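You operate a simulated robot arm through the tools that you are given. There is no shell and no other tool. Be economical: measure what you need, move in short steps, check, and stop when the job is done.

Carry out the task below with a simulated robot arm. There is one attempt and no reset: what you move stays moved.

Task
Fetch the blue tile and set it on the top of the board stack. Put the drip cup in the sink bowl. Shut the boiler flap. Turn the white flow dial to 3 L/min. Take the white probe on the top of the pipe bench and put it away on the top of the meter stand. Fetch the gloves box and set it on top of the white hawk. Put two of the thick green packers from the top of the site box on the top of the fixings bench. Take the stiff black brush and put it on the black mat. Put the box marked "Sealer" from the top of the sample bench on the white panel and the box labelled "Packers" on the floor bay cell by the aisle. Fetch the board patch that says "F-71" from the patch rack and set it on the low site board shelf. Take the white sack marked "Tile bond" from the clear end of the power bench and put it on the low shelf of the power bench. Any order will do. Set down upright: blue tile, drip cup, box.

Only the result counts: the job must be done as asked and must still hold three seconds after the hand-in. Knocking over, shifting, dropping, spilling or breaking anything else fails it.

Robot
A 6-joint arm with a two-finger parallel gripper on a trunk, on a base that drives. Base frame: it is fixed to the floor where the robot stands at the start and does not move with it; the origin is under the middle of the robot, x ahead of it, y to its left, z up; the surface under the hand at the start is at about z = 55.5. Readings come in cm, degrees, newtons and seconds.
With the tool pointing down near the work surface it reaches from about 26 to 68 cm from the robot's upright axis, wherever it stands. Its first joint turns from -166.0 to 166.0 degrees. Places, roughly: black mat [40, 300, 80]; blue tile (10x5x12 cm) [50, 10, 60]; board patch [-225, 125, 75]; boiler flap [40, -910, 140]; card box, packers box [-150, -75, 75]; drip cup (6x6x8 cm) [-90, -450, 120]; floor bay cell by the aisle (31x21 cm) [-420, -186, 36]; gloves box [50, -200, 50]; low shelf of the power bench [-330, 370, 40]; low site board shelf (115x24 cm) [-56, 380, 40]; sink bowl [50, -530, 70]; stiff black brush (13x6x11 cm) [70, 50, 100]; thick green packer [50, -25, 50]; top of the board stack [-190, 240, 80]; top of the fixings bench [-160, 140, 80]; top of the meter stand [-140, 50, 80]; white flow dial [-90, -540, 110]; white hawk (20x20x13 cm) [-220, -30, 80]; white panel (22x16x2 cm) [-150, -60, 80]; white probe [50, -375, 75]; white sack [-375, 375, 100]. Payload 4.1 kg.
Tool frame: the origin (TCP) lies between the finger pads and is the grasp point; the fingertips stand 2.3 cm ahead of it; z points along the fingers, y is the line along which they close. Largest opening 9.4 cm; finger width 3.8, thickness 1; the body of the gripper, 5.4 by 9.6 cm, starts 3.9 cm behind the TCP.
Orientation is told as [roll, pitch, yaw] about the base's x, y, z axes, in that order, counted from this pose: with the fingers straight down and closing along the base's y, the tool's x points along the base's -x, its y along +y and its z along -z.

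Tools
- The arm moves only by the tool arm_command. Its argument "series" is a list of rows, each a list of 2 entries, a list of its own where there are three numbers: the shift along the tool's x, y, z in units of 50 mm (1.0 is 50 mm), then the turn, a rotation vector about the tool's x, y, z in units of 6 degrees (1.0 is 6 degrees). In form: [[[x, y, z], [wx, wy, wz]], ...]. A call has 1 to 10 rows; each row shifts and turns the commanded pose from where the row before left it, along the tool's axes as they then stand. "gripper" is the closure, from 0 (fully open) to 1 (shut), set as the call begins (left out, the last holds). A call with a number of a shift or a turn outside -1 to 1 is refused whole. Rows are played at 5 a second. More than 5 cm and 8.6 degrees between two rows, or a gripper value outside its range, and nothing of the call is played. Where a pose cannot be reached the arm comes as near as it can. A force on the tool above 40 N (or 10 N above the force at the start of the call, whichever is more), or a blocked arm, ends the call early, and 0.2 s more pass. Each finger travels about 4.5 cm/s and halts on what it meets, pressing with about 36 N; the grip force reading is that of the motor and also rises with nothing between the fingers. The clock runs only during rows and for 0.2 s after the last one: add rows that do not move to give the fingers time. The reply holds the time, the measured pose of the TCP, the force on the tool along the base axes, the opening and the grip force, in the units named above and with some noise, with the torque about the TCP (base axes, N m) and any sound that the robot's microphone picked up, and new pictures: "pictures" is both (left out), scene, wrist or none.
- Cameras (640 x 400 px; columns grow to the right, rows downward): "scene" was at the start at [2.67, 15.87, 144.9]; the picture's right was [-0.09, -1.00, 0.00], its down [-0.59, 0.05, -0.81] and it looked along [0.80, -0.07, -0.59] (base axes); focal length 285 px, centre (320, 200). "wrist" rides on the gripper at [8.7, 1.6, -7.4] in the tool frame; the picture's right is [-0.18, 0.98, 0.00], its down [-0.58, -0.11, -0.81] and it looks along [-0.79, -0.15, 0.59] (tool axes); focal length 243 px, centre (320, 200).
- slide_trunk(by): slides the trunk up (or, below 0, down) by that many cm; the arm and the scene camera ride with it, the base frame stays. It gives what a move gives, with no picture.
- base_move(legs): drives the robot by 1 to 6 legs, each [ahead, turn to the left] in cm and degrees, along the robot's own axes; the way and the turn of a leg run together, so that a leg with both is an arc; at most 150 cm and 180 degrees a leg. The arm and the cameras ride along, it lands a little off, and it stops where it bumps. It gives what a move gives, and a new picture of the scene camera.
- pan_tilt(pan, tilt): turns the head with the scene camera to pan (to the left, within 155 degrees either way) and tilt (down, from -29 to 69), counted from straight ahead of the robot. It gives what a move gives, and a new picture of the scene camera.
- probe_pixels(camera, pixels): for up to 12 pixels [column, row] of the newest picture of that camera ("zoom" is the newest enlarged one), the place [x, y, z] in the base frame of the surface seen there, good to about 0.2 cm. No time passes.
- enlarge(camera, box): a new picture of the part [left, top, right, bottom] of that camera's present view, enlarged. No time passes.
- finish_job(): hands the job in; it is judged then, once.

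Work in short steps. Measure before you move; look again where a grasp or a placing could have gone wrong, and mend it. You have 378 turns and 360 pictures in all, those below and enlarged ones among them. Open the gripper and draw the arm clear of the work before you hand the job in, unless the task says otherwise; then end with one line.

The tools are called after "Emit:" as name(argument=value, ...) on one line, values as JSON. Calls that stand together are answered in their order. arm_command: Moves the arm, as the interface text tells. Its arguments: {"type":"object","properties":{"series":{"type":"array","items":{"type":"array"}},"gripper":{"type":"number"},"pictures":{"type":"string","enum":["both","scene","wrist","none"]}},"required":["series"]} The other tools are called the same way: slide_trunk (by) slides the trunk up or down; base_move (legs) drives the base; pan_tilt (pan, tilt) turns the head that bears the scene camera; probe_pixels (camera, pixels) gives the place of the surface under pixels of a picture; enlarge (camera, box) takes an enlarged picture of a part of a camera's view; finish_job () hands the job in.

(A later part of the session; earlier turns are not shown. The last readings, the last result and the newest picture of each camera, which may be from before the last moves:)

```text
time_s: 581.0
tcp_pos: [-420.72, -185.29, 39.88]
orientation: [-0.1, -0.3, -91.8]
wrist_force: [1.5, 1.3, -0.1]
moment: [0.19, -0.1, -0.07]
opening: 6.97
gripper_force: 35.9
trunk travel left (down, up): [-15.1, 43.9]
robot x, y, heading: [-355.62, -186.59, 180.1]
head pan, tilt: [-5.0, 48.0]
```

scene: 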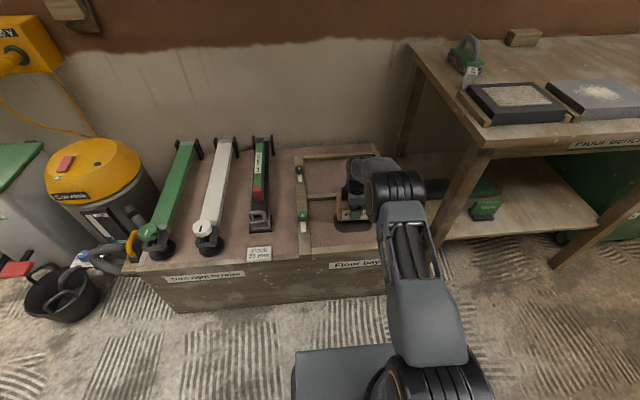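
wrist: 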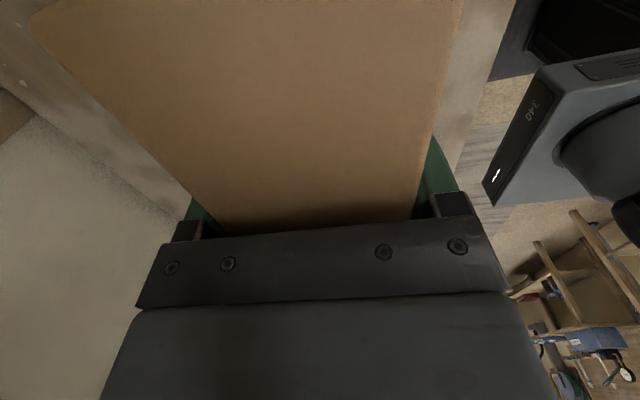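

Touching. Release and rise.

Emit:
arm_command(series=[[[0, 0, 0.02], [0, 0, 0]], [[0, 0, 0], [0, 0, 0]], [[0, 0, 0], [0, 0, 0]], [[0, 0, -1], [0, 0, 0]], [[0, 0, -1], [0, 0, 0]], [[0, 0, -1], [0, 0, 0]], [[0, 0, -1], [0, 0, 0]], [[0, 0, -1], [0, 0, 0]], [[0, 0, -1], [0, 0, 0]]], gripper=0.05, pictures="scene")

```text
time_s: 583.0
tcp_pos: [-420.91, -185.17, 70.0]
orientation: [-0.2, -0.3, -91.8]
wrist_force: [0.1, -0.6, -0.9]
moment: [0.02, -0.03, -0.05]
opening: 8.95
gripper_force: 0.0
trunk travel left (down, up): [-15.1, 43.9]
robot x, y, heading: [-355.42, -186.61, 179.9]
head pan, tilt: [-5.0, 48.0]
```

scene: 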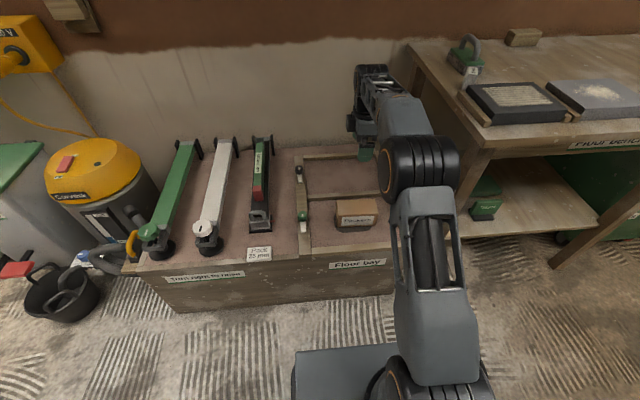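

Packers box sits in the aisle cell. I raise, retract and drive back to the pipe bench for the gloves box.

Emit:
slide_trunk(by=25)

Emit:
arm_command(series=[[[0, 1, 0], [0, 0, 0]], [[0, 1, 0], [0, 0, 0]], [[0, 1, 0], [0, 0, 0]], [[0, 1, 0], [0, 0, 0]], [[0, 1, 0], [0, 0, 0]], [[0, 0, -1], [0, 0, 0]], [[0, 0, -1], [0, 0, 0]]], gripper=0, pictures="none")

Emit:
base_move(legs=[[-20, 0], [0, 179], [150, 0], [150, 0]])

```text
time_s: 585.6
tcp_pos: [-420.9, -185.19, 94.91]
orientation: [-0.2, -0.3, -91.7]
wrist_force: [-1.0, -1.0, -1.1]
moment: [0.02, 0.04, -0.01]
opening: 8.95
gripper_force: 0.0
trunk travel left (down, up): [-40.1, 18.9]
robot x, y, heading: [-355.53, -186.78, 180.0]
head pan, tilt: [-5.0, 48.0]
```

```text
time_s: 587.2
tcp_pos: [-395.9, -185.96, 104.7]
orientation: [-0.1, -0.3, -91.7]
wrist_force: [-0.4, -0.9, 0.2]
moment: [0.0, 0.02, 0.0]
opening: 9.42
gripper_force: 0.0
trunk travel left (down, up): [-40.1, 18.9]
robot x, y, heading: [-355.39, -186.54, 179.9]
head pan, tilt: [-5.0, 48.0]
```

```text
time_s: 610.3
tcp_pos: [5.95, -180.09, 104.68]
orientation: [-0.1, -0.2, 90.0]
wrist_force: [0.0, 0.2, 0.3]
moment: [0.0, 0.03, -0.03]
opening: 9.4
gripper_force: 0.1
trunk travel left (down, up): [-40.1, 18.9]
robot x, y, heading: [-34.13, -181.03, 1.8]
head pan, tilt: [-5.0, 48.0]
```

scene: 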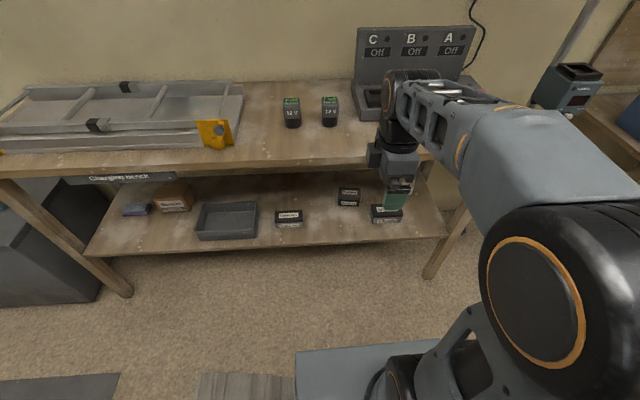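

Charging bench with low-shelf items. I zoom to find the gloves box.

Emit:
enlarge(camera="scene", box=[100, 150, 440, 260])

Emit:
probe_pixels(camera="scene", pixels=[[137, 210], [175, 198], [290, 214], [348, 192], [387, 208], [300, 245], [300, 165], [300, 190], [120, 252], [440, 235], [270, 160], [228, 225]])

```text
1.88 times, centred on (270, 205) of scene
```

zoom: 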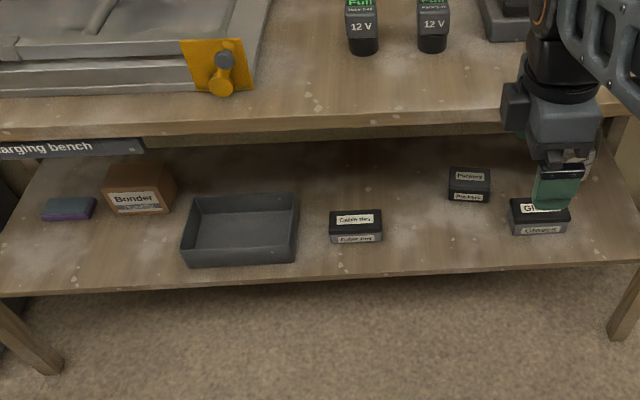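

```text
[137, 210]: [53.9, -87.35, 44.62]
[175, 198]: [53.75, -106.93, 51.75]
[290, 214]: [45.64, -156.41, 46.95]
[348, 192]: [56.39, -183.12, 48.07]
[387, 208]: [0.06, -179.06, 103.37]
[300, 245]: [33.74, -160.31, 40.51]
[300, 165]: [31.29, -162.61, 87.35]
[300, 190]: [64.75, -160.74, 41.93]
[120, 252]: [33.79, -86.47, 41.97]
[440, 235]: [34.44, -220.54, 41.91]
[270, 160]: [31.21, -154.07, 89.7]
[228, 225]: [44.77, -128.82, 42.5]
```

The "Gl…" box at right is the gloves. I reposition to about (−14, −191) and look.

Emit:
base_move(legs=[[0, -28], [22, 0], [0, 26]])

Emit:
pan_tilt(pan=-15, tilt=55)

```text
time_s: 614.6
tcp_pos: [25.52, -191.53, 104.72]
orientation: [-0.1, -0.3, 87.4]
wrist_force: [-0.6, -1.1, -0.3]
moment: [-0.05, 0.01, 0.02]
opening: 9.39
gripper_force: 0.0
trunk travel left (down, up): [-40.1, 18.9]
robot x, y, heading: [-15.28, -190.1, -0.5]
head pan, tilt: [-5.0, 48.0]
```

scene: 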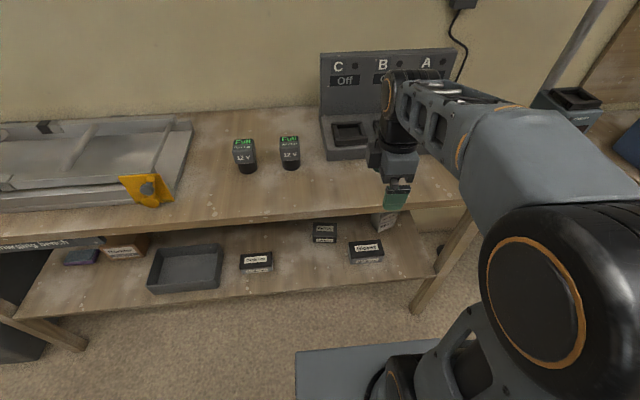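

```text
time_s: 615.4
tcp_pos: [25.44, -191.49, 104.72]
orientation: [-0.2, -0.3, 87.6]
wrist_force: [-0.4, -0.6, -0.1]
moment: [0.02, 0.0, -0.03]
opening: 9.42
gripper_force: 0.1
trunk travel left (down, up): [-40.1, 18.9]
robot x, y, heading: [-14.77, -190.15, -0.9]
head pan, tilt: [-15.0, 55.0]
```

scene: 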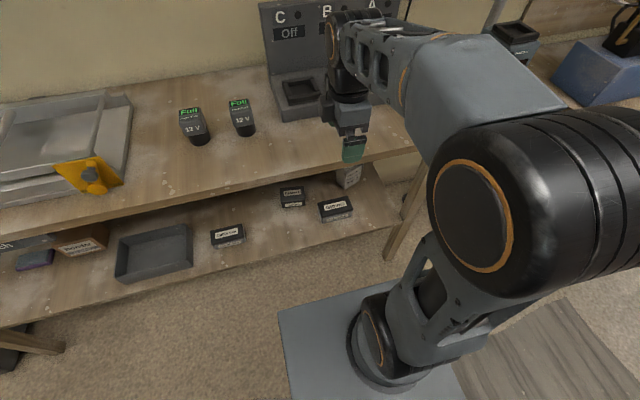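

Emit:
enlarge(camera="scene", box=[200, 150, 400, 260])

Emit:
probe_pixels(camera="scene", pixels=[[335, 208], [350, 207], [320, 205], [321, 218], [352, 213], [348, 177], [360, 175], [293, 197], [228, 234], [385, 230], [335, 202]])

```text
3.20 times, centred on (300, 205) of scene
```

zoom: 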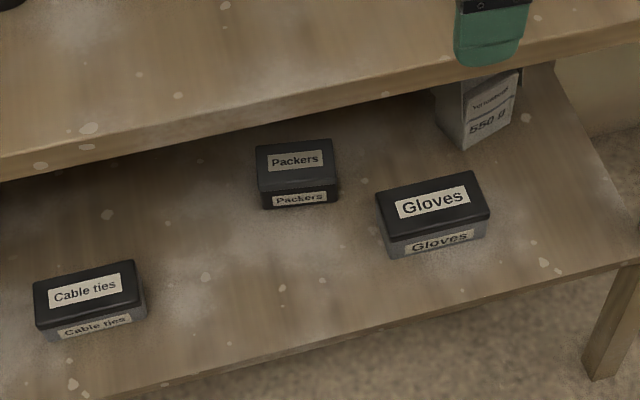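

```text
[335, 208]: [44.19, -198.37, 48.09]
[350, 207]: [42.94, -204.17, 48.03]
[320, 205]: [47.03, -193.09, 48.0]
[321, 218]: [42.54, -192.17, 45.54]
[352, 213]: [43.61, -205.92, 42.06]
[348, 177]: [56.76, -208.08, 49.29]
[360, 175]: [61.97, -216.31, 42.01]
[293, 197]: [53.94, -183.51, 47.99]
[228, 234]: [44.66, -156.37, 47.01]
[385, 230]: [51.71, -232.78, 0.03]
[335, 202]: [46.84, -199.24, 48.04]
```

Gloves box confirmed. I probe its lid corners.

Emit:
probe_pixels(camera="zoom", pixels=[[380, 198], [472, 175], [485, 212], [393, 236], [433, 203], [500, 130], [445, 100]])

```text
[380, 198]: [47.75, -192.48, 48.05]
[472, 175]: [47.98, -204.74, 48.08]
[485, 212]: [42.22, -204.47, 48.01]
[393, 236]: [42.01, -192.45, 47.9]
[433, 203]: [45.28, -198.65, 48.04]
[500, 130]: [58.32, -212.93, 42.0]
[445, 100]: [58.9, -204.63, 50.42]
```

Gloves: x 42–48, y −205…−192, lid z 48. I retract a bit, shift right, lower the trunk fully and drop to z≈52.

Emit:
arm_command(series=[[[0, 0.9, 0], [0, 0, 0]], [[0, 0.9, 0], [0, 0, 0]], [[0.7, 0, 0], [0, 0, 0]], [[0.7, 0, 0], [0, 0, -0.4]]], pictures="none")

Emit:
slide_trunk(by=-40)

Emit:
arm_command(series=[[[0, 0, 1], [0, 0, 0]], [[0, 0, 1], [0, 0, 0]], [[0, 0, 0.5], [0, 0, 0]]], pictures="scene")

```text
time_s: 616.4
tcp_pos: [16.0, -198.08, 104.35]
orientation: [-0.1, -0.3, 90.0]
wrist_force: [0.5, 0.0, -0.4]
moment: [-0.02, 0.04, 0.0]
opening: 9.38
gripper_force: 0.1
trunk travel left (down, up): [-40.1, 18.9]
robot x, y, heading: [-14.85, -190.38, -0.8]
head pan, tilt: [-15.0, 55.0]
```

```text
time_s: 620.2
tcp_pos: [16.03, -198.18, 64.47]
orientation: [-0.2, -0.3, 89.9]
wrist_force: [0.4, 0.7, -0.3]
moment: [0.03, 0.01, -0.03]
opening: 9.41
gripper_force: 0.0
trunk travel left (down, up): [-0.1, 58.9]
robot x, y, heading: [-14.96, -190.22, -0.7]
head pan, tilt: [-15.0, 55.0]
```

```text
time_s: 621.0
tcp_pos: [16.06, -198.27, 51.97]
orientation: [-0.1, -0.2, 89.9]
wrist_force: [0.5, 1.2, 0.1]
moment: [0.01, -0.03, 0.02]
opening: 9.38
gripper_force: 0.1
trunk travel left (down, up): [-0.1, 58.9]
robot x, y, heading: [-14.82, -190.13, -0.9]
head pan, tilt: [-15.0, 55.0]
```

scene: 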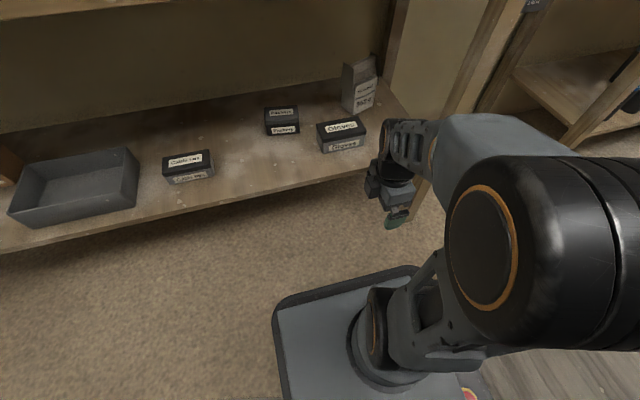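

I advance under the bench in stages; first 14 cm.

Emit:
arm_command(series=[[[0, -1, 0], [0, 0, 0]], [[0, -1, 0], [0, 0, 0]], [[0, -0.8, 0], [0, 0, 0]]], pictures="scene")

```text
time_s: 621.8
tcp_pos: [29.99, -198.15, 51.84]
orientation: [-0.2, -0.3, 89.9]
wrist_force: [0.2, 0.4, -0.2]
moment: [0.02, -0.01, 0.02]
opening: 9.4
gripper_force: 0.0
trunk travel left (down, up): [-0.1, 58.9]
robot x, y, heading: [-14.73, -190.33, -0.6]
head pan, tilt: [-15.0, 55.0]
```

scene: 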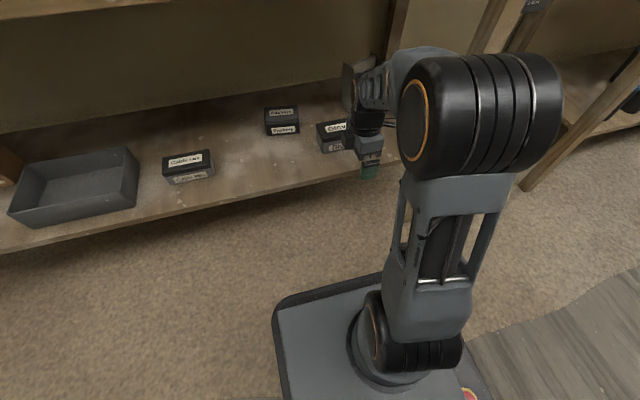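

Emit:
probe_pixels(camera="scene", pixels=[[490, 60], [440, 90], [430, 55], [385, 75], [370, 125], [490, 150], [150, 5]])

```text
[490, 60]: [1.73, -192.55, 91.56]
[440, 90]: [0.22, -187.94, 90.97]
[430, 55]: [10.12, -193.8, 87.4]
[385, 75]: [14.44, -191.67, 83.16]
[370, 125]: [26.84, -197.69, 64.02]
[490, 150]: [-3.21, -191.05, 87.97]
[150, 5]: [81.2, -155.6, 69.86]
```

Elbow is well in front and descending; there's clearance. I continue forward 15 cm.

Emit:
arm_command(series=[[[0, -0.8, 0], [0, 0, 0]], [[0, -0.8, 0], [0, 0, 0]], [[0, -0.8, 0], [0, 0, 0]], [[0, -0.6, 0], [0, 0, 0]]], pictures="both")

```text
time_s: 622.8
tcp_pos: [44.84, -198.3, 52.11]
orientation: [-0.1, -0.4, 90.0]
wrist_force: [0.0, 0.2, 0.6]
moment: [-0.01, -0.01, 0.04]
opening: 9.41
gripper_force: 0.1
trunk travel left (down, up): [-0.1, 58.9]
robot x, y, heading: [-15.27, -190.58, -0.9]
head pan, tilt: [-15.0, 55.0]
```

scene: 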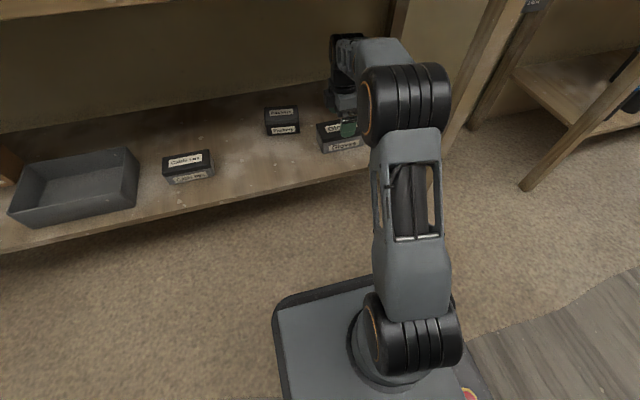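
wrist: 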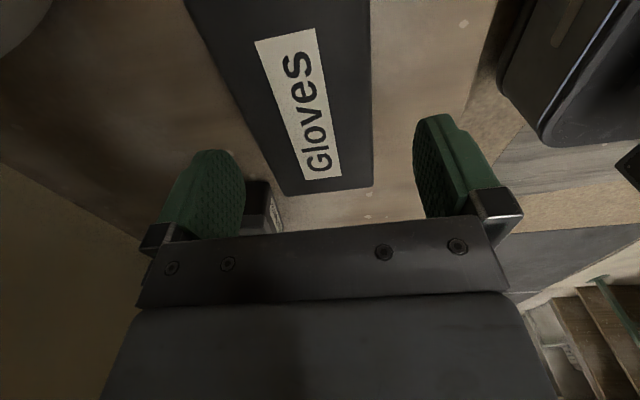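

Aligned over the gloves box. I descend 6 cm, grip, and lift 5 cm.

Emit:
arm_command(series=[[[0, 0, 0.7], [0, 0, 0]], [[0, 0, 0.5], [0, 0, 0]]], pictures="none")

Emit:
arm_command(series=[[[0, 0, 0], [0, 0, 0]], [[0, 0, 0], [0, 0, 0]], [[0, 0, 0], [0, 0, 0]], [[0, 0, 0], [0, 0, 0]], [[0, 0, -0.5], [0, 0, 0]], [[0, 0, -0.5], [0, 0, 0]]], gripper=1, pictures="wrist")

```text
time_s: 623.4
tcp_pos: [44.85, -198.14, 46.04]
orientation: [-0.2, -0.1, 89.9]
wrist_force: [-0.3, -0.3, 0.8]
moment: [0.03, -0.01, -0.02]
opening: 9.44
gripper_force: 0.0
trunk travel left (down, up): [-0.1, 58.9]
robot x, y, heading: [-15.0, -190.32, -1.1]
head pan, tilt: [-15.0, 55.0]
```

```text
time_s: 624.8
tcp_pos: [44.95, -198.21, 51.12]
orientation: [-0.1, -0.3, 89.9]
wrist_force: [-0.4, 0.4, -2.1]
moment: [-0.02, 0.02, 0.01]
opening: 6.99
gripper_force: 36.3
trunk travel left (down, up): [-0.1, 58.9]
robot x, y, heading: [-14.93, -190.49, -0.7]
head pan, tilt: [-15.0, 55.0]
```

wrist: 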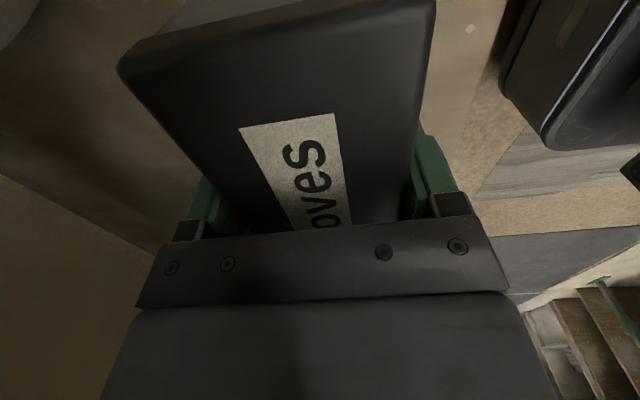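

Gloves held. I back out straight, raise the trunk, and drive round to the hawk's side of the partition.

Emit:
base_move(legs=[[-42, 0]])

Emit:
slide_trunk(by=40)

Emit:
arm_command(series=[[[0, 0, -0.8], [0, 0, 0]], [[0, 0.8, -0.5], [0, 0, 0]], [[0, 0.8, -0.5], [0, 0, 0]], [[0, 0.8, -0.5], [0, 0, 0]], [[0, 0.8, -0.5], [0, 0, 0]], [[0, 0.8, 0], [0, 0, 0]]], pictures="none")

Emit:
base_move(legs=[[0, 178], [150, 0], [95, 0], [0, -88]])

```text
time_s: 627.4
tcp_pos: [2.97, -197.58, 51.12]
orientation: [-0.1, -0.3, 89.7]
wrist_force: [-0.2, -1.3, -1.4]
moment: [-0.02, 0.01, 0.05]
opening: 6.96
gripper_force: 36.0
trunk travel left (down, up): [-0.1, 58.9]
robot x, y, heading: [-56.68, -189.56, -1.0]
head pan, tilt: [-15.0, 55.0]
```

scene: 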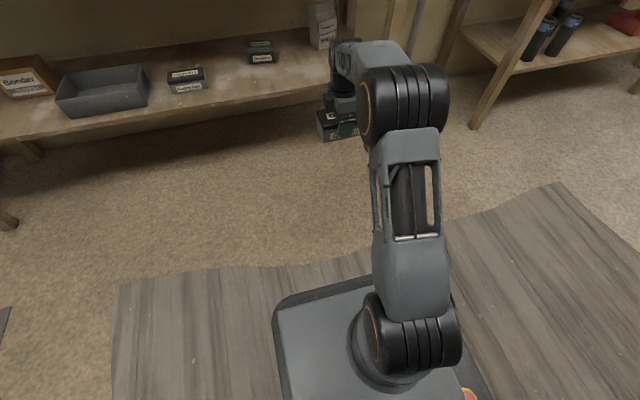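

```text
time_s: 631.2
tcp_pos: [2.94, -197.65, 91.07]
orientation: [-0.2, -0.4, 89.7]
wrist_force: [-1.1, 0.2, -1.6]
moment: [0.01, 0.01, 0.02]
opening: 6.99
gripper_force: 36.5
trunk travel left (down, up): [-40.1, 18.9]
robot x, y, heading: [-56.88, -189.7, -1.0]
head pan, tilt: [-15.0, 55.0]
```

```text
time_s: 632.6
tcp_pos: [-17.23, -197.44, 105.16]
orientation: [-0.2, -0.2, 89.8]
wrist_force: [0.6, 0.6, -1.3]
moment: [-0.01, 0.01, -0.01]
opening: 6.95
gripper_force: 35.2
trunk travel left (down, up): [-40.1, 18.9]
robot x, y, heading: [-57.12, -189.53, -1.1]
head pan, tilt: [-15.0, 55.0]
```

```text
time_s: 655.3
tcp_pos: [-285.73, -120.03, 105.14]
orientation: [-0.2, -0.3, 174.9]
wrist_force: [0.1, 1.1, -1.6]
moment: [0.01, -0.04, -0.01]
opening: 6.97
gripper_force: 35.8
trunk travel left (down, up): [-40.1, 18.9]
robot x, y, heading: [-296.98, -158.56, 84.0]
head pan, tilt: [-15.0, 55.0]
```

scene: 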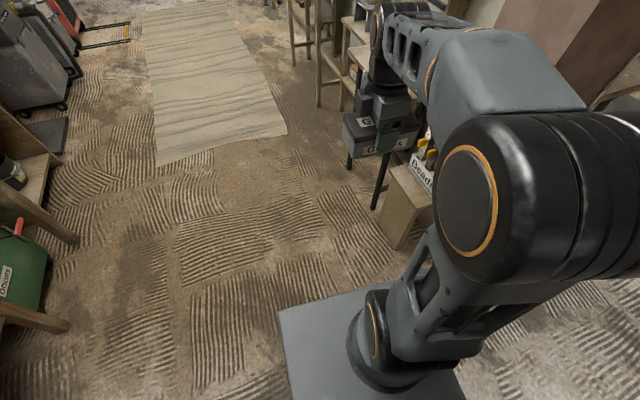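

I look to the right at the benches ahead to find the hawk.

Emit:
pan_tilt(pan=-25, tilt=18)

Emit:
pan_tilt(pan=10, tilt=20)

```text
time_s: 656.3
tcp_pos: [-285.81, -120.02, 105.14]
orientation: [-0.1, -0.2, 174.9]
wrist_force: [0.1, 0.2, -1.1]
moment: [0.02, 0.01, 0.03]
opening: 6.97
gripper_force: 36.4
trunk travel left (down, up): [-40.1, 18.9]
robot x, y, heading: [-296.78, -158.83, 84.1]
head pan, tilt: [-25.0, 18.0]
```

scene: 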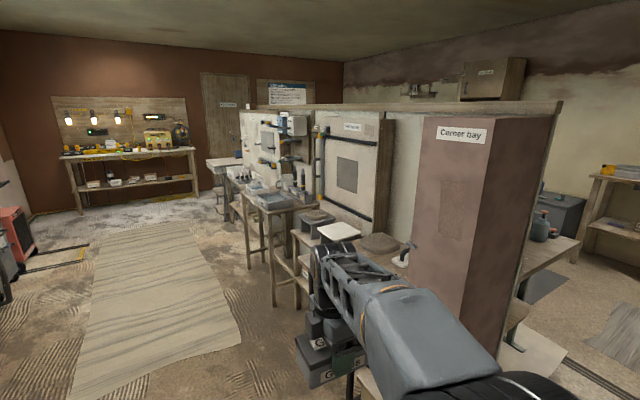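

```text
time_s: 657.3
tcp_pos: [-285.74, -119.83, 105.1]
orientation: [-0.2, -0.3, 174.9]
wrist_force: [0.0, -0.5, -1.6]
moment: [0.01, 0.0, 0.01]
opening: 6.98
gripper_force: 36.0
trunk travel left (down, up): [-40.1, 18.9]
robot x, y, heading: [-296.96, -158.74, 84.5]
head pan, tilt: [10.0, 20.0]
```

scene: 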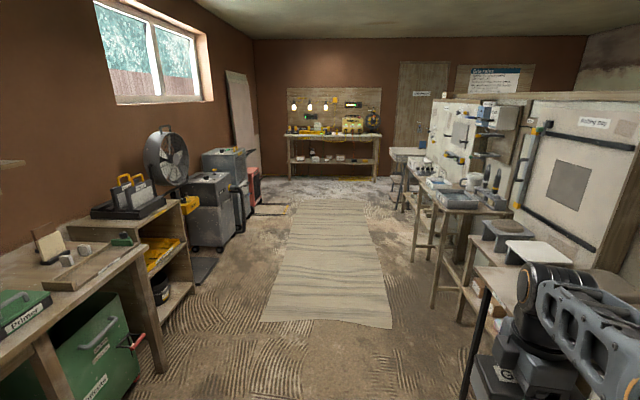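

The white hawk is the white square at right. I drive to y≈−40 and turn to face it.

Emit:
base_move(legs=[[0, 9], [118, 0], [0, -92]])

Emit:
pan_tilt(pan=10, tilt=35)

```text
time_s: 668.0
tcp_pos: [-262.96, -46.96, 105.06]
orientation: [-0.2, -0.3, 90.8]
wrist_force: [-0.5, 0.1, -1.5]
moment: [0.01, 0.0, 0.0]
opening: 6.96
gripper_force: 36.0
trunk travel left (down, up): [-40.1, 18.9]
robot x, y, heading: [-303.02, -39.87, -0.2]
head pan, tilt: [10.0, 20.0]
```

scene: 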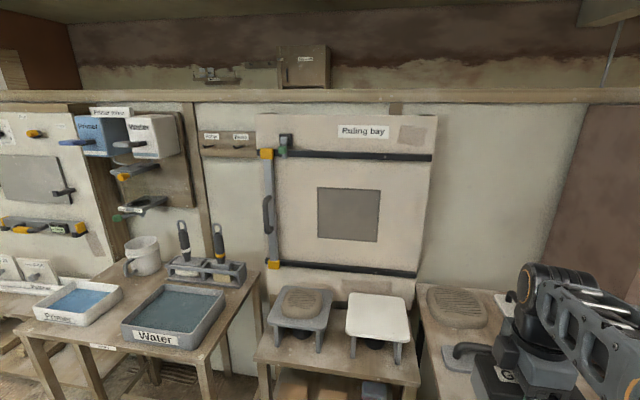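

```text
time_s: 668.7
tcp_pos: [-262.96, -46.98, 105.06]
orientation: [-0.1, -0.3, 90.9]
wrist_force: [-1.0, -0.4, -1.2]
moment: [0.03, 0.0, -0.03]
opening: 6.98
gripper_force: 35.6
trunk travel left (down, up): [-40.1, 18.9]
robot x, y, heading: [-302.72, -39.87, -0.1]
head pan, tilt: [10.0, 35.0]
```

scene: 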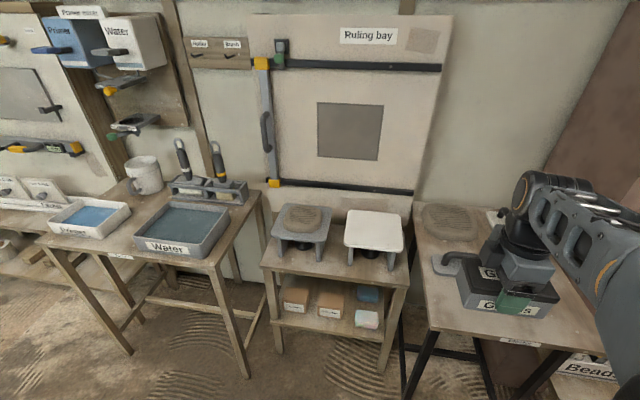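

I probe the white hawk's plate.

Emit:
probe_pixels(camera="scene", pixels=[[375, 232], [350, 215], [400, 215], [346, 246], [402, 250], [375, 265], [320, 265], [265, 268], [408, 290], [440, 318], [450, 262]])

```text
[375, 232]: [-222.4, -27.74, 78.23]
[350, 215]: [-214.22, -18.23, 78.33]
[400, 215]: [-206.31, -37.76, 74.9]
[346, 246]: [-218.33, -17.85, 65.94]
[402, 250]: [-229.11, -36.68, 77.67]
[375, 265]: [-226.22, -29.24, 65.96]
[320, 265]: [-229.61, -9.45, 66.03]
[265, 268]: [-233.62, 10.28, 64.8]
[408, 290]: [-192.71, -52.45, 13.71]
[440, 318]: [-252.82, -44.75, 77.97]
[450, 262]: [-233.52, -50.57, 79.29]
```

Hawk plate: z 78.3, centre about (−221.5, −27.6). I advance 18 cm and move the box above it.

Emit:
base_move(legs=[[18, 0]])

Emit:
arm_command(series=[[[-0.55, -0.67, 0], [0, 0, 0]], [[-0.55, -0.67, 0], [0, 0, 0]], [[-0.55, -0.67, 0], [0, 0, 0]], [[-0.55, -0.67, 0], [0, 0, 0]], [[-0.55, -0.67, 0], [0, 0, 0]], [[-0.55, -0.67, 0], [0, 0, 0]], [[-0.55, -0.67, 0], [0, 0, 0]]], pictures="scene")

```text
time_s: 670.2
tcp_pos: [-244.62, -46.93, 104.99]
orientation: [-0.1, -0.3, 90.8]
wrist_force: [-0.3, 0.6, -1.2]
moment: [0.02, -0.01, -0.02]
opening: 6.95
gripper_force: 36.4
trunk travel left (down, up): [-40.1, 18.9]
robot x, y, heading: [-284.7, -39.49, 0.2]
head pan, tilt: [10.0, 35.0]
```

scene: 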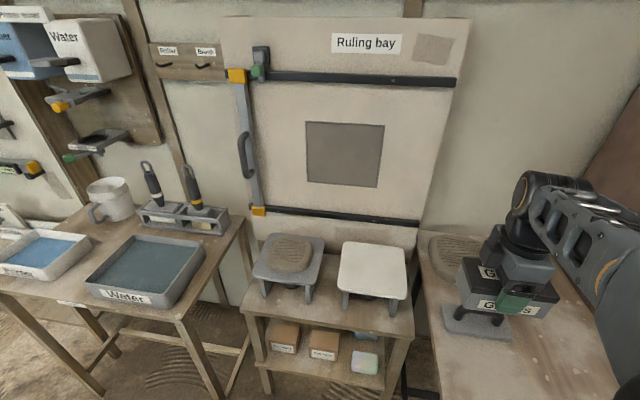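

```text
time_s: 671.8
tcp_pos: [-221.42, -27.35, 105.0]
orientation: [0.0, -0.2, 90.8]
wrist_force: [-0.8, -0.7, -1.5]
moment: [-0.01, -0.01, -0.01]
opening: 6.96
gripper_force: 35.6
trunk travel left (down, up): [-40.1, 18.9]
robot x, y, heading: [-284.17, -40.22, 0.0]
head pan, tilt: [10.0, 35.0]
```

scene: 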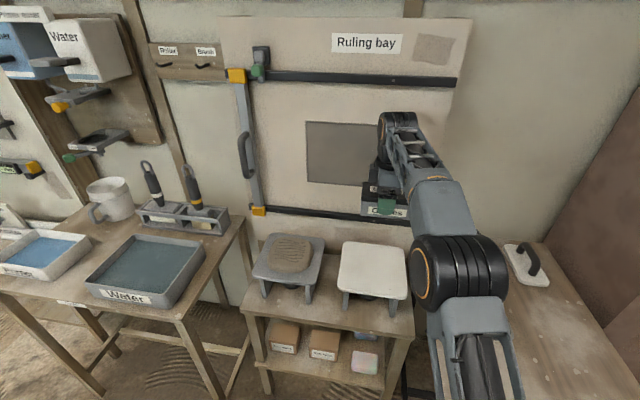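

I lower onto the hawk plate.

Emit:
arm_command(series=[[[0, 0, 1], [0, 0, 0]], [[0, 0, 1], [0, 0, 0]], [[0, 0, 1], [0, 0, 0]], [[0, 0, 1], [0, 0, 0]], [[0, 0, 0.4], [0, 0, 0]], [[0, 0, 0.08], [0, 0, 0]], [[0, 0, 0.04], [0, 0, 0]]], pictures="scene")

```text
time_s: 673.4
tcp_pos: [-221.35, -27.31, 82.65]
orientation: [0.0, -0.2, 90.7]
wrist_force: [0.4, 0.4, -1.6]
moment: [0.02, 0.0, -0.01]
opening: 6.98
gripper_force: 35.4
trunk travel left (down, up): [-40.1, 18.9]
robot x, y, heading: [-284.72, -39.99, 0.2]
head pan, tilt: [10.0, 35.0]
```

scene: 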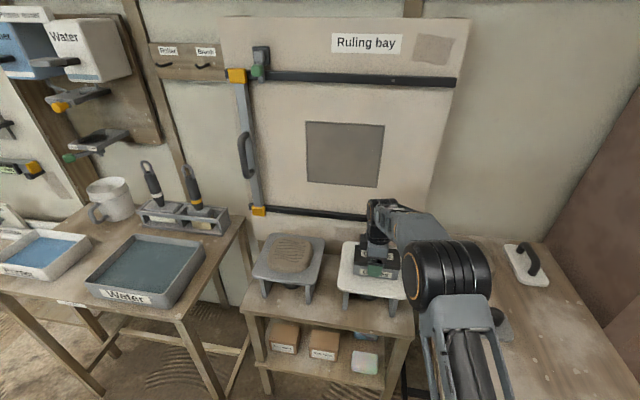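

Emit:
arm_command(series=[[[0, 0, 0.05], [0, 0, 0]], [[0, 0, 0.03], [0, 0, 0]]], pictures="none")

Emit:
arm_command(series=[[[0, 0, 0], [0, 0, 0]], [[0, 0, 0], [0, 0, 0]], [[0, 0, 0], [0, 0, 0]], [[0, 0, -0.6], [0, 0, 0]], [[0, 0, -1], [0, 0, 0]], [[0, 0, -1], [0, 0, 0]], [[0, 0, -1], [0, 0, 0]], [[0, 0, -1], [0, 0, 0]]], gripper=0.05, pictures="both")

```text
time_s: 674.0
tcp_pos: [-221.43, -27.18, 82.45]
orientation: [-0.4, -0.3, 90.8]
wrist_force: [0.2, 0.7, 4.0]
moment: [-0.3, 0.24, -0.01]
opening: 6.97
gripper_force: 36.1
trunk travel left (down, up): [-40.1, 18.9]
robot x, y, heading: [-284.39, -39.7, 0.2]
head pan, tilt: [10.0, 35.0]
```

```text
time_s: 675.8
tcp_pos: [-221.23, -27.39, 105.52]
orientation: [-0.1, -0.3, 90.8]
wrist_force: [-0.3, 0.8, 0.1]
moment: [-0.05, 0.01, 0.01]
opening: 8.92
gripper_force: 0.1
trunk travel left (down, up): [-40.1, 18.9]
robot x, y, heading: [-284.29, -39.68, 0.2]
head pan, tilt: [10.0, 35.0]
```

scene: 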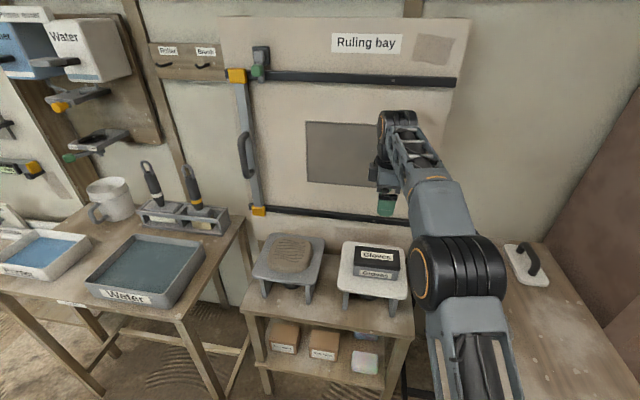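
wrist: 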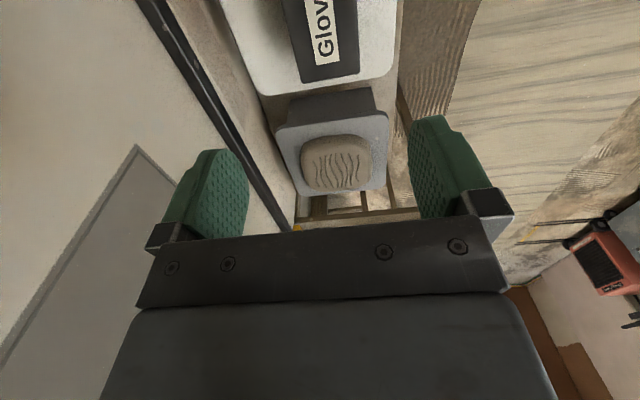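

Gloves are on the white hawk. Retract and drive back to the aisle, then on to the pipe bench (y≈−372).

Emit:
arm_command(series=[[[0, 1, 0], [0, 0, 0]], [[0, 1, 0], [0, 0, 0]], [[0, 1, 0], [0, 0, 0]], [[0, 1, 0], [0, 0, 0]], [[0, 1, 0], [0, 0, 0]]], gripper=0, pictures="none")

Emit:
base_move(legs=[[-18, 0], [0, -90], [142, 0], [0, 90], [150, 0], [110, 0]])

```text
time_s: 677.0
tcp_pos: [-246.64, -27.99, 105.16]
orientation: [-0.2, -0.2, 90.9]
wrist_force: [-0.4, -0.2, -1.0]
moment: [0.02, 0.01, 0.01]
opening: 9.38
gripper_force: 0.2
trunk travel left (down, up): [-40.1, 18.9]
robot x, y, heading: [-284.67, -39.88, 0.1]
head pan, tilt: [10.0, 35.0]
```

```text
time_s: 705.2
tcp_pos: [-6.09, -182.71, 105.27]
orientation: [-0.1, -0.2, 89.1]
wrist_force: [-0.8, 0.4, -0.2]
moment: [-0.01, 0.01, 0.0]
opening: 9.4
gripper_force: 0.1
trunk travel left (down, up): [-40.1, 18.9]
robot x, y, heading: [-44.48, -193.31, -1.7]
head pan, tilt: [10.0, 35.0]
```

scene: 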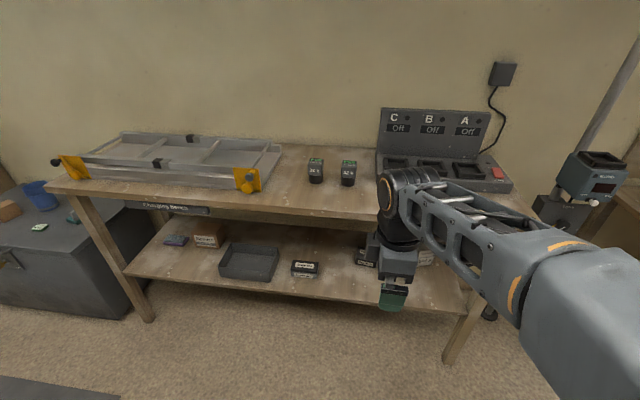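

I continue down the aisle to y≈−372.

Emit:
base_move(legs=[[0, -89], [150, 0], [28, 0], [0, 90]])

Emit:
pan_tilt(pan=0, tilt=38)

```text
time_s: 721.9
tcp_pos: [-17.29, -362.71, 105.16]
orientation: [-0.2, -0.2, 85.6]
wrist_force: [0.1, -0.3, -0.1]
moment: [0.01, -0.03, -0.03]
opening: 9.41
gripper_force: 0.0
trunk travel left (down, up): [-40.1, 18.9]
robot x, y, heading: [-56.04, -371.02, -5.2]
head pan, tilt: [10.0, 35.0]
```

scene: 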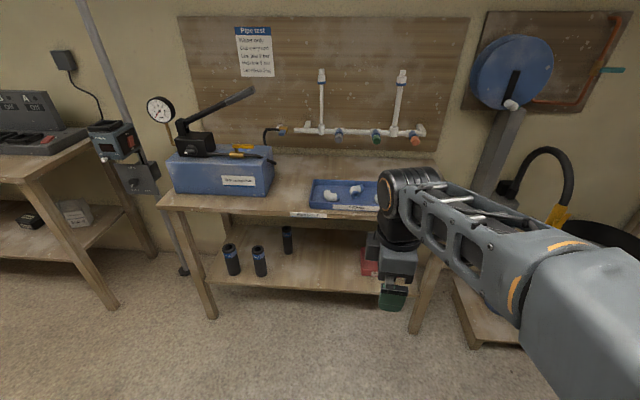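

```text
time_s: 722.6
tcp_pos: [-17.31, -362.63, 105.25]
orientation: [-0.1, -0.2, 85.6]
wrist_force: [0.3, -0.2, 0.6]
moment: [0.01, -0.03, 0.02]
opening: 9.38
gripper_force: 0.0
trunk travel left (down, up): [-40.1, 18.9]
robot x, y, heading: [-55.93, -371.21, -5.2]
head pan, tilt: [0.0, 38.0]
```

scene: 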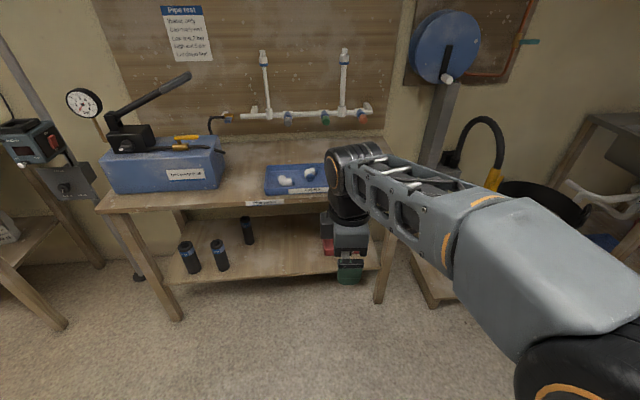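

I zoom at the bench top to identify the white probe.

Emit:
enlarge(camera="scene", box=[190, 120, 350, 220])

Emit:
probe_pixels(camera="scene", pixels=[[285, 181], [310, 173], [190, 150], [300, 190], [250, 160], [240, 195], [100, 205], [320, 195]])

```text
4.00 times, centred on (270, 170) of scene
```

zoom: 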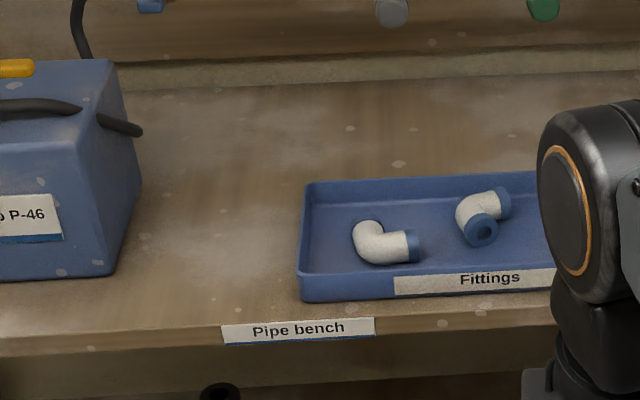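

```text
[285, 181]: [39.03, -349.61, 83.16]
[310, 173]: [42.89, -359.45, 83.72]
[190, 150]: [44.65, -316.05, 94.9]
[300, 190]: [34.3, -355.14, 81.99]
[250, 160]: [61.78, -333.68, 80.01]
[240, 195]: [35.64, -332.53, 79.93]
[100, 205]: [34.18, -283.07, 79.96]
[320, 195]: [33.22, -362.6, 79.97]
```

The probe must be hidden behind the arm (y≈−375). I swing the arm left out of the view.

Emit:
arm_command(series=[[[-1, 0, 0], [0, 0, 0]], [[-1, 0, 0], [0, 0, 0]], [[-1, 0, 0], [0, 0, 0]], [[-1, 0, 0], [0, 0, 0]], [[-1, 0, 0], [0, 0, 0]], [[-1, 0, 0], [0, 0, 0]]], pictures="scene")

```text
time_s: 724.0
tcp_pos: [-15.2, -332.62, 105.06]
orientation: [-0.1, -0.2, 85.7]
wrist_force: [0.9, -0.5, -0.1]
moment: [0.02, -0.02, 0.0]
opening: 9.38
gripper_force: 0.0
trunk travel left (down, up): [-40.1, 18.9]
robot x, y, heading: [-56.18, -371.26, -5.1]
head pan, tilt: [0.0, 38.0]
```

scene: 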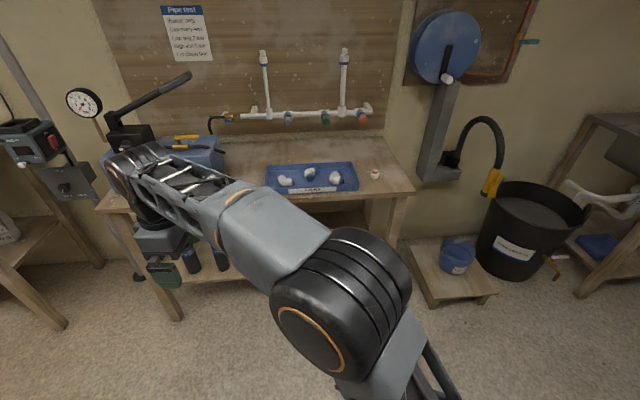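

Emit:
enlarge(camera="scene", box=[340, 145, 420, 205])

Emit:
probe_pixels(camera="scene", pixels=[[375, 171], [375, 176], [371, 174], [380, 174], [375, 179], [350, 185], [400, 180], [360, 165]])

```text
6.67 times, centred on (380, 175) of scene
```

zoom: 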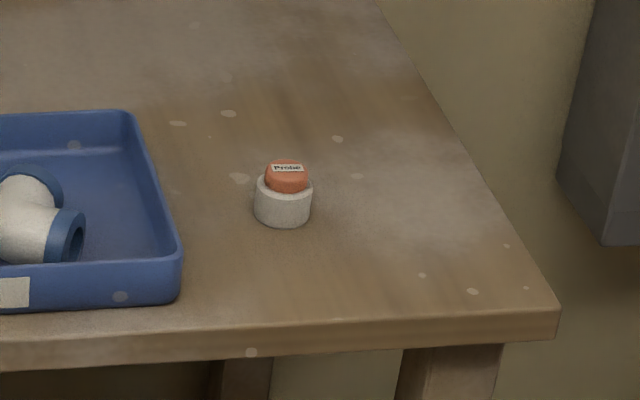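

```text
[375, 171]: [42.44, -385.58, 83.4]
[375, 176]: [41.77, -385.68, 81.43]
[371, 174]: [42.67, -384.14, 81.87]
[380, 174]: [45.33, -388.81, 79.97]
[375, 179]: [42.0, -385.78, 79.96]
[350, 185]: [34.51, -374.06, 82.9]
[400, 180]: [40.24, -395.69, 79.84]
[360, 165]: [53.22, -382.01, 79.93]
```

The probe is the small white puck at about (43, −386), 3.7 cm tall. I swing the arm back and advance 38 cm.

Emit:
arm_command(series=[[[1, 0, 0], [0, 0, 0]], [[1, 0, 0], [0, 0, 0]], [[1, 0, 0], [0, 0, 0]], [[1, 0, 0], [0, 0, 0]], [[1, 0, 0], [0, 0, 0]], [[1, 0, 0], [0, 0, 0]], [[1, 0, 0], [0, 0, 0]], [[1, 0, 0], [0, 0, 0]], [[1, 0, 0], [0, 0, 0]]], pictures="none")

Emit:
base_move(legs=[[38, 0]])

```text
time_s: 726.0
tcp_pos: [-18.17, -377.69, 104.93]
orientation: [-0.2, -0.3, 85.6]
wrist_force: [0.6, -0.4, -0.2]
moment: [0.0, 0.0, -0.02]
opening: 9.39
gripper_force: 0.0
trunk travel left (down, up): [-40.1, 18.9]
robot x, y, heading: [-56.43, -371.17, -5.3]
head pan, tilt: [0.0, 38.0]
```

```text
time_s: 728.4
tcp_pos: [20.19, -380.75, 105.0]
orientation: [-0.2, -0.2, 86.0]
wrist_force: [-0.7, -0.4, 0.2]
moment: [0.02, -0.03, 0.01]
opening: 9.4
gripper_force: 0.1
trunk travel left (down, up): [-40.1, 18.9]
robot x, y, heading: [-17.62, -374.71, -4.9]
head pan, tilt: [0.0, 38.0]
```

scene: 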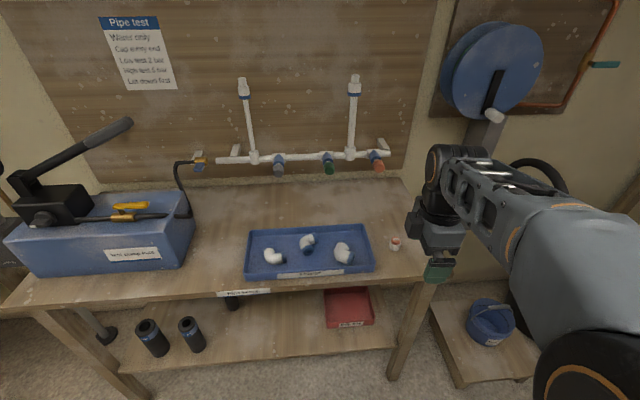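

Emit:
arm_command(series=[[[0.145, -0.937, 0], [0, 0, 0]], [[0.145, -0.937, 0], [0, 0, 0]], [[0.145, -0.937, 0], [0, 0, 0]], [[0.145, -0.937, 0], [0, 0, 0]], [[0.145, -0.937, 0], [0, 0, 0]], [[0, 0, 1], [0, 0, 0]], [[0, 0, 1], [0, 0, 0]], [[0, 0, 0.6], [0, 0, 0]]], gripper=0.3, pictures="wrist")

```text
time_s: 730.2
tcp_pos: [43.53, -385.81, 91.85]
orientation: [-0.2, -0.2, 85.9]
wrist_force: [0.6, -0.5, 0.3]
moment: [-0.01, -0.05, 0.0]
opening: 6.58
gripper_force: 0.0
trunk travel left (down, up): [-40.1, 18.9]
robot x, y, heading: [-17.6, -374.17, -4.8]
head pan, tilt: [0.0, 38.0]
```

wrist: 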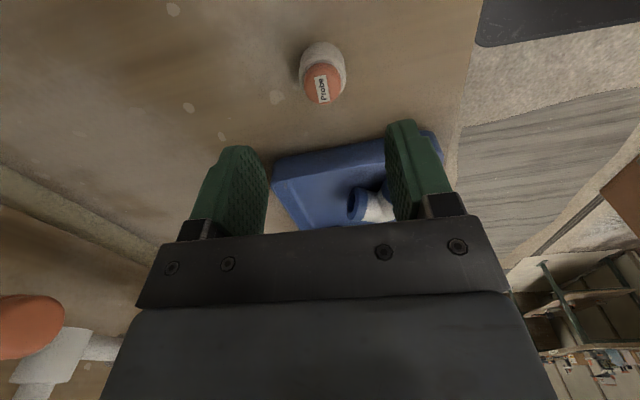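

Aligned. Descend to 82.8, close and lift.

Emit:
arm_command(series=[[[0, 0, 0.8], [0, 0, 0]], [[0, 0, 0.8], [0, 0, 0]], [[0, 0, 0.2], [0, 0, 0]]], pictures="none")

Emit:
arm_command(series=[[[0, 0, 0], [0, 0, 0]], [[0, 0, 0], [0, 0, 0]], [[0, 0, 0], [0, 0, 0]], [[0, 0, 0], [0, 0, 0]], [[0, 0, -0.6], [0, 0, 0]], [[0, 0, -1], [0, 0, 0]], [[0, 0, -1], [0, 0, 0]], [[0, 0, -1], [0, 0, 0]], [[0, 0, -1], [0, 0, 0]]], gripper=1, pictures="wrist")

```text
time_s: 731.0
tcp_pos: [43.64, -386.05, 83.06]
orientation: [-0.1, -0.2, 85.9]
wrist_force: [0.5, -0.3, -0.6]
moment: [0.04, 0.03, -0.02]
opening: 6.6
gripper_force: 0.0
trunk travel left (down, up): [-40.1, 18.9]
robot x, y, heading: [-17.9, -374.67, -4.9]
head pan, tilt: [0.0, 38.0]
```

```text
time_s: 733.0
tcp_pos: [43.5, -386.09, 105.79]
orientation: [0.0, -0.1, 85.9]
wrist_force: [0.7, -0.1, -0.9]
moment: [0.04, -0.04, -0.01]
opening: 3.2
gripper_force: 35.9
trunk travel left (down, up): [-40.1, 18.9]
robot x, y, heading: [-17.74, -374.54, -4.9]
head pan, tilt: [0.0, 38.0]
```

wrist: 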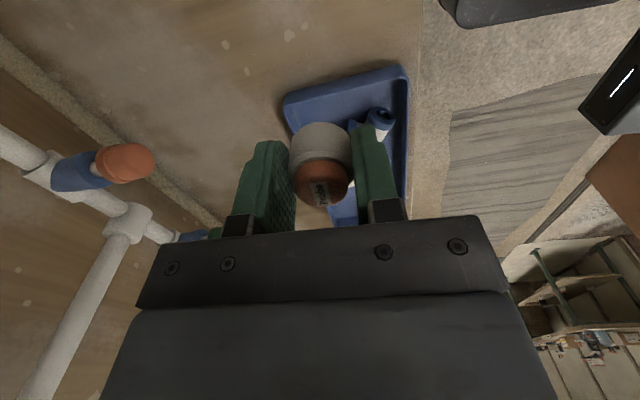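

Probe held. I retract and drive to the meter stand (y≈50).

Emit:
arm_command(series=[[[0, 1, 0], [0, 0, 0]], [[0, 1, 0], [0, 0, 0]], [[0, 1, 0], [0, 0, 0]], [[0, 1, 0], [0, 0, 0]], [[0, 1, 0], [0, 0, 0]]], pictures="none")

Emit:
base_move(legs=[[-32, 0], [0, 97], [150, 0], [150, 0], [122, 0], [0, 88]])

Emit:
pan_tilt(pan=5, tilt=40)

```text
time_s: 734.2
tcp_pos: [18.39, -384.22, 105.76]
orientation: [-0.2, -0.2, 85.9]
wrist_force: [0.0, 0.2, -1.2]
moment: [-0.05, -0.01, 0.01]
opening: 3.18
gripper_force: 35.8
trunk travel left (down, up): [-40.1, 18.9]
robot x, y, heading: [-17.8, -374.6, -5.0]
head pan, tilt: [0.0, 38.0]
```

```text
time_s: 764.2
tcp_pos: [-114.26, 58.11, 105.96]
orientation: [-0.2, -0.2, -87.5]
wrist_force: [-0.3, 0.1, -0.8]
moment: [-0.02, 0.03, 0.02]
opening: 3.19
gripper_force: 36.0
trunk travel left (down, up): [-40.1, 18.9]
robot x, y, heading: [-76.85, 52.44, -178.2]
head pan, tilt: [0.0, 38.0]
```

scene: 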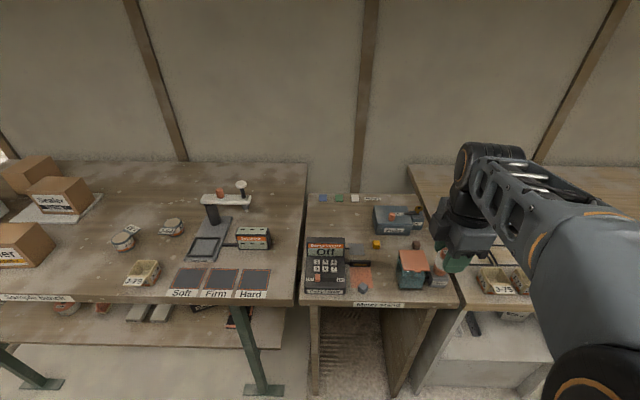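

```text
time_s: 764.8
tcp_pos: [-114.35, 58.08, 105.86]
orientation: [-0.2, -0.3, -87.5]
wrist_force: [1.0, -0.4, 0.1]
moment: [0.0, 0.01, 0.0]
opening: 3.19
gripper_force: 35.9
trunk travel left (down, up): [-40.1, 18.9]
robot x, y, heading: [-76.62, 52.19, -178.1]
head pan, tilt: [5.0, 40.0]
```

scene: 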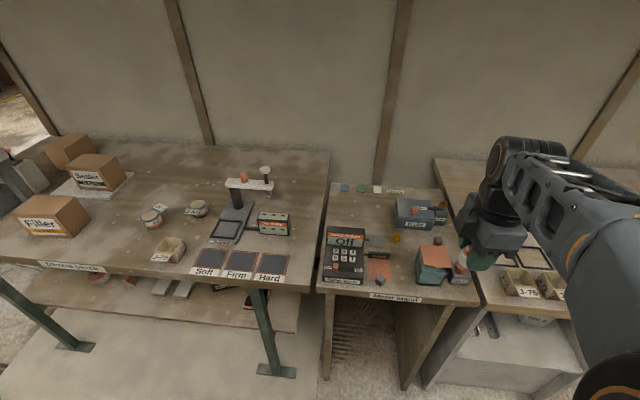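

I zoom on the meter stand top.

Emit:
enlarge(camera="scene", box=[310, 170, 490, 310])

Emit:
probe_pixels(camera="scene", pixels=[[360, 210], [375, 205], [345, 215], [375, 190], [345, 188], [395, 190], [410, 210], [425, 240], [410, 262], [340, 200], [370, 225], [435, 205]])

```text
2.86 times, centred on (400, 240) of scene
```

zoom: 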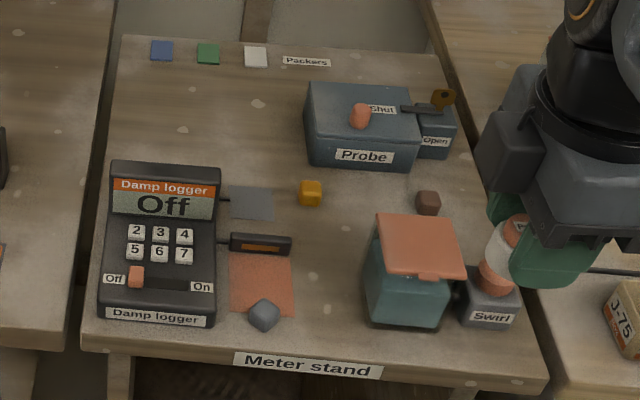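

```text
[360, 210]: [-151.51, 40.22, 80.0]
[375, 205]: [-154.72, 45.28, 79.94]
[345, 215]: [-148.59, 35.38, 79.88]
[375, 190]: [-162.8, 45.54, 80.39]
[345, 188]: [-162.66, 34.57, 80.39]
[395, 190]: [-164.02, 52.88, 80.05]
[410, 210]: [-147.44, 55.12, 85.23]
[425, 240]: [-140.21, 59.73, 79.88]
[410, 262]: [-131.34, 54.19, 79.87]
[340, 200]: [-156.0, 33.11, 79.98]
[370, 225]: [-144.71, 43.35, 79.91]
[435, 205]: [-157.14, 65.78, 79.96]
```

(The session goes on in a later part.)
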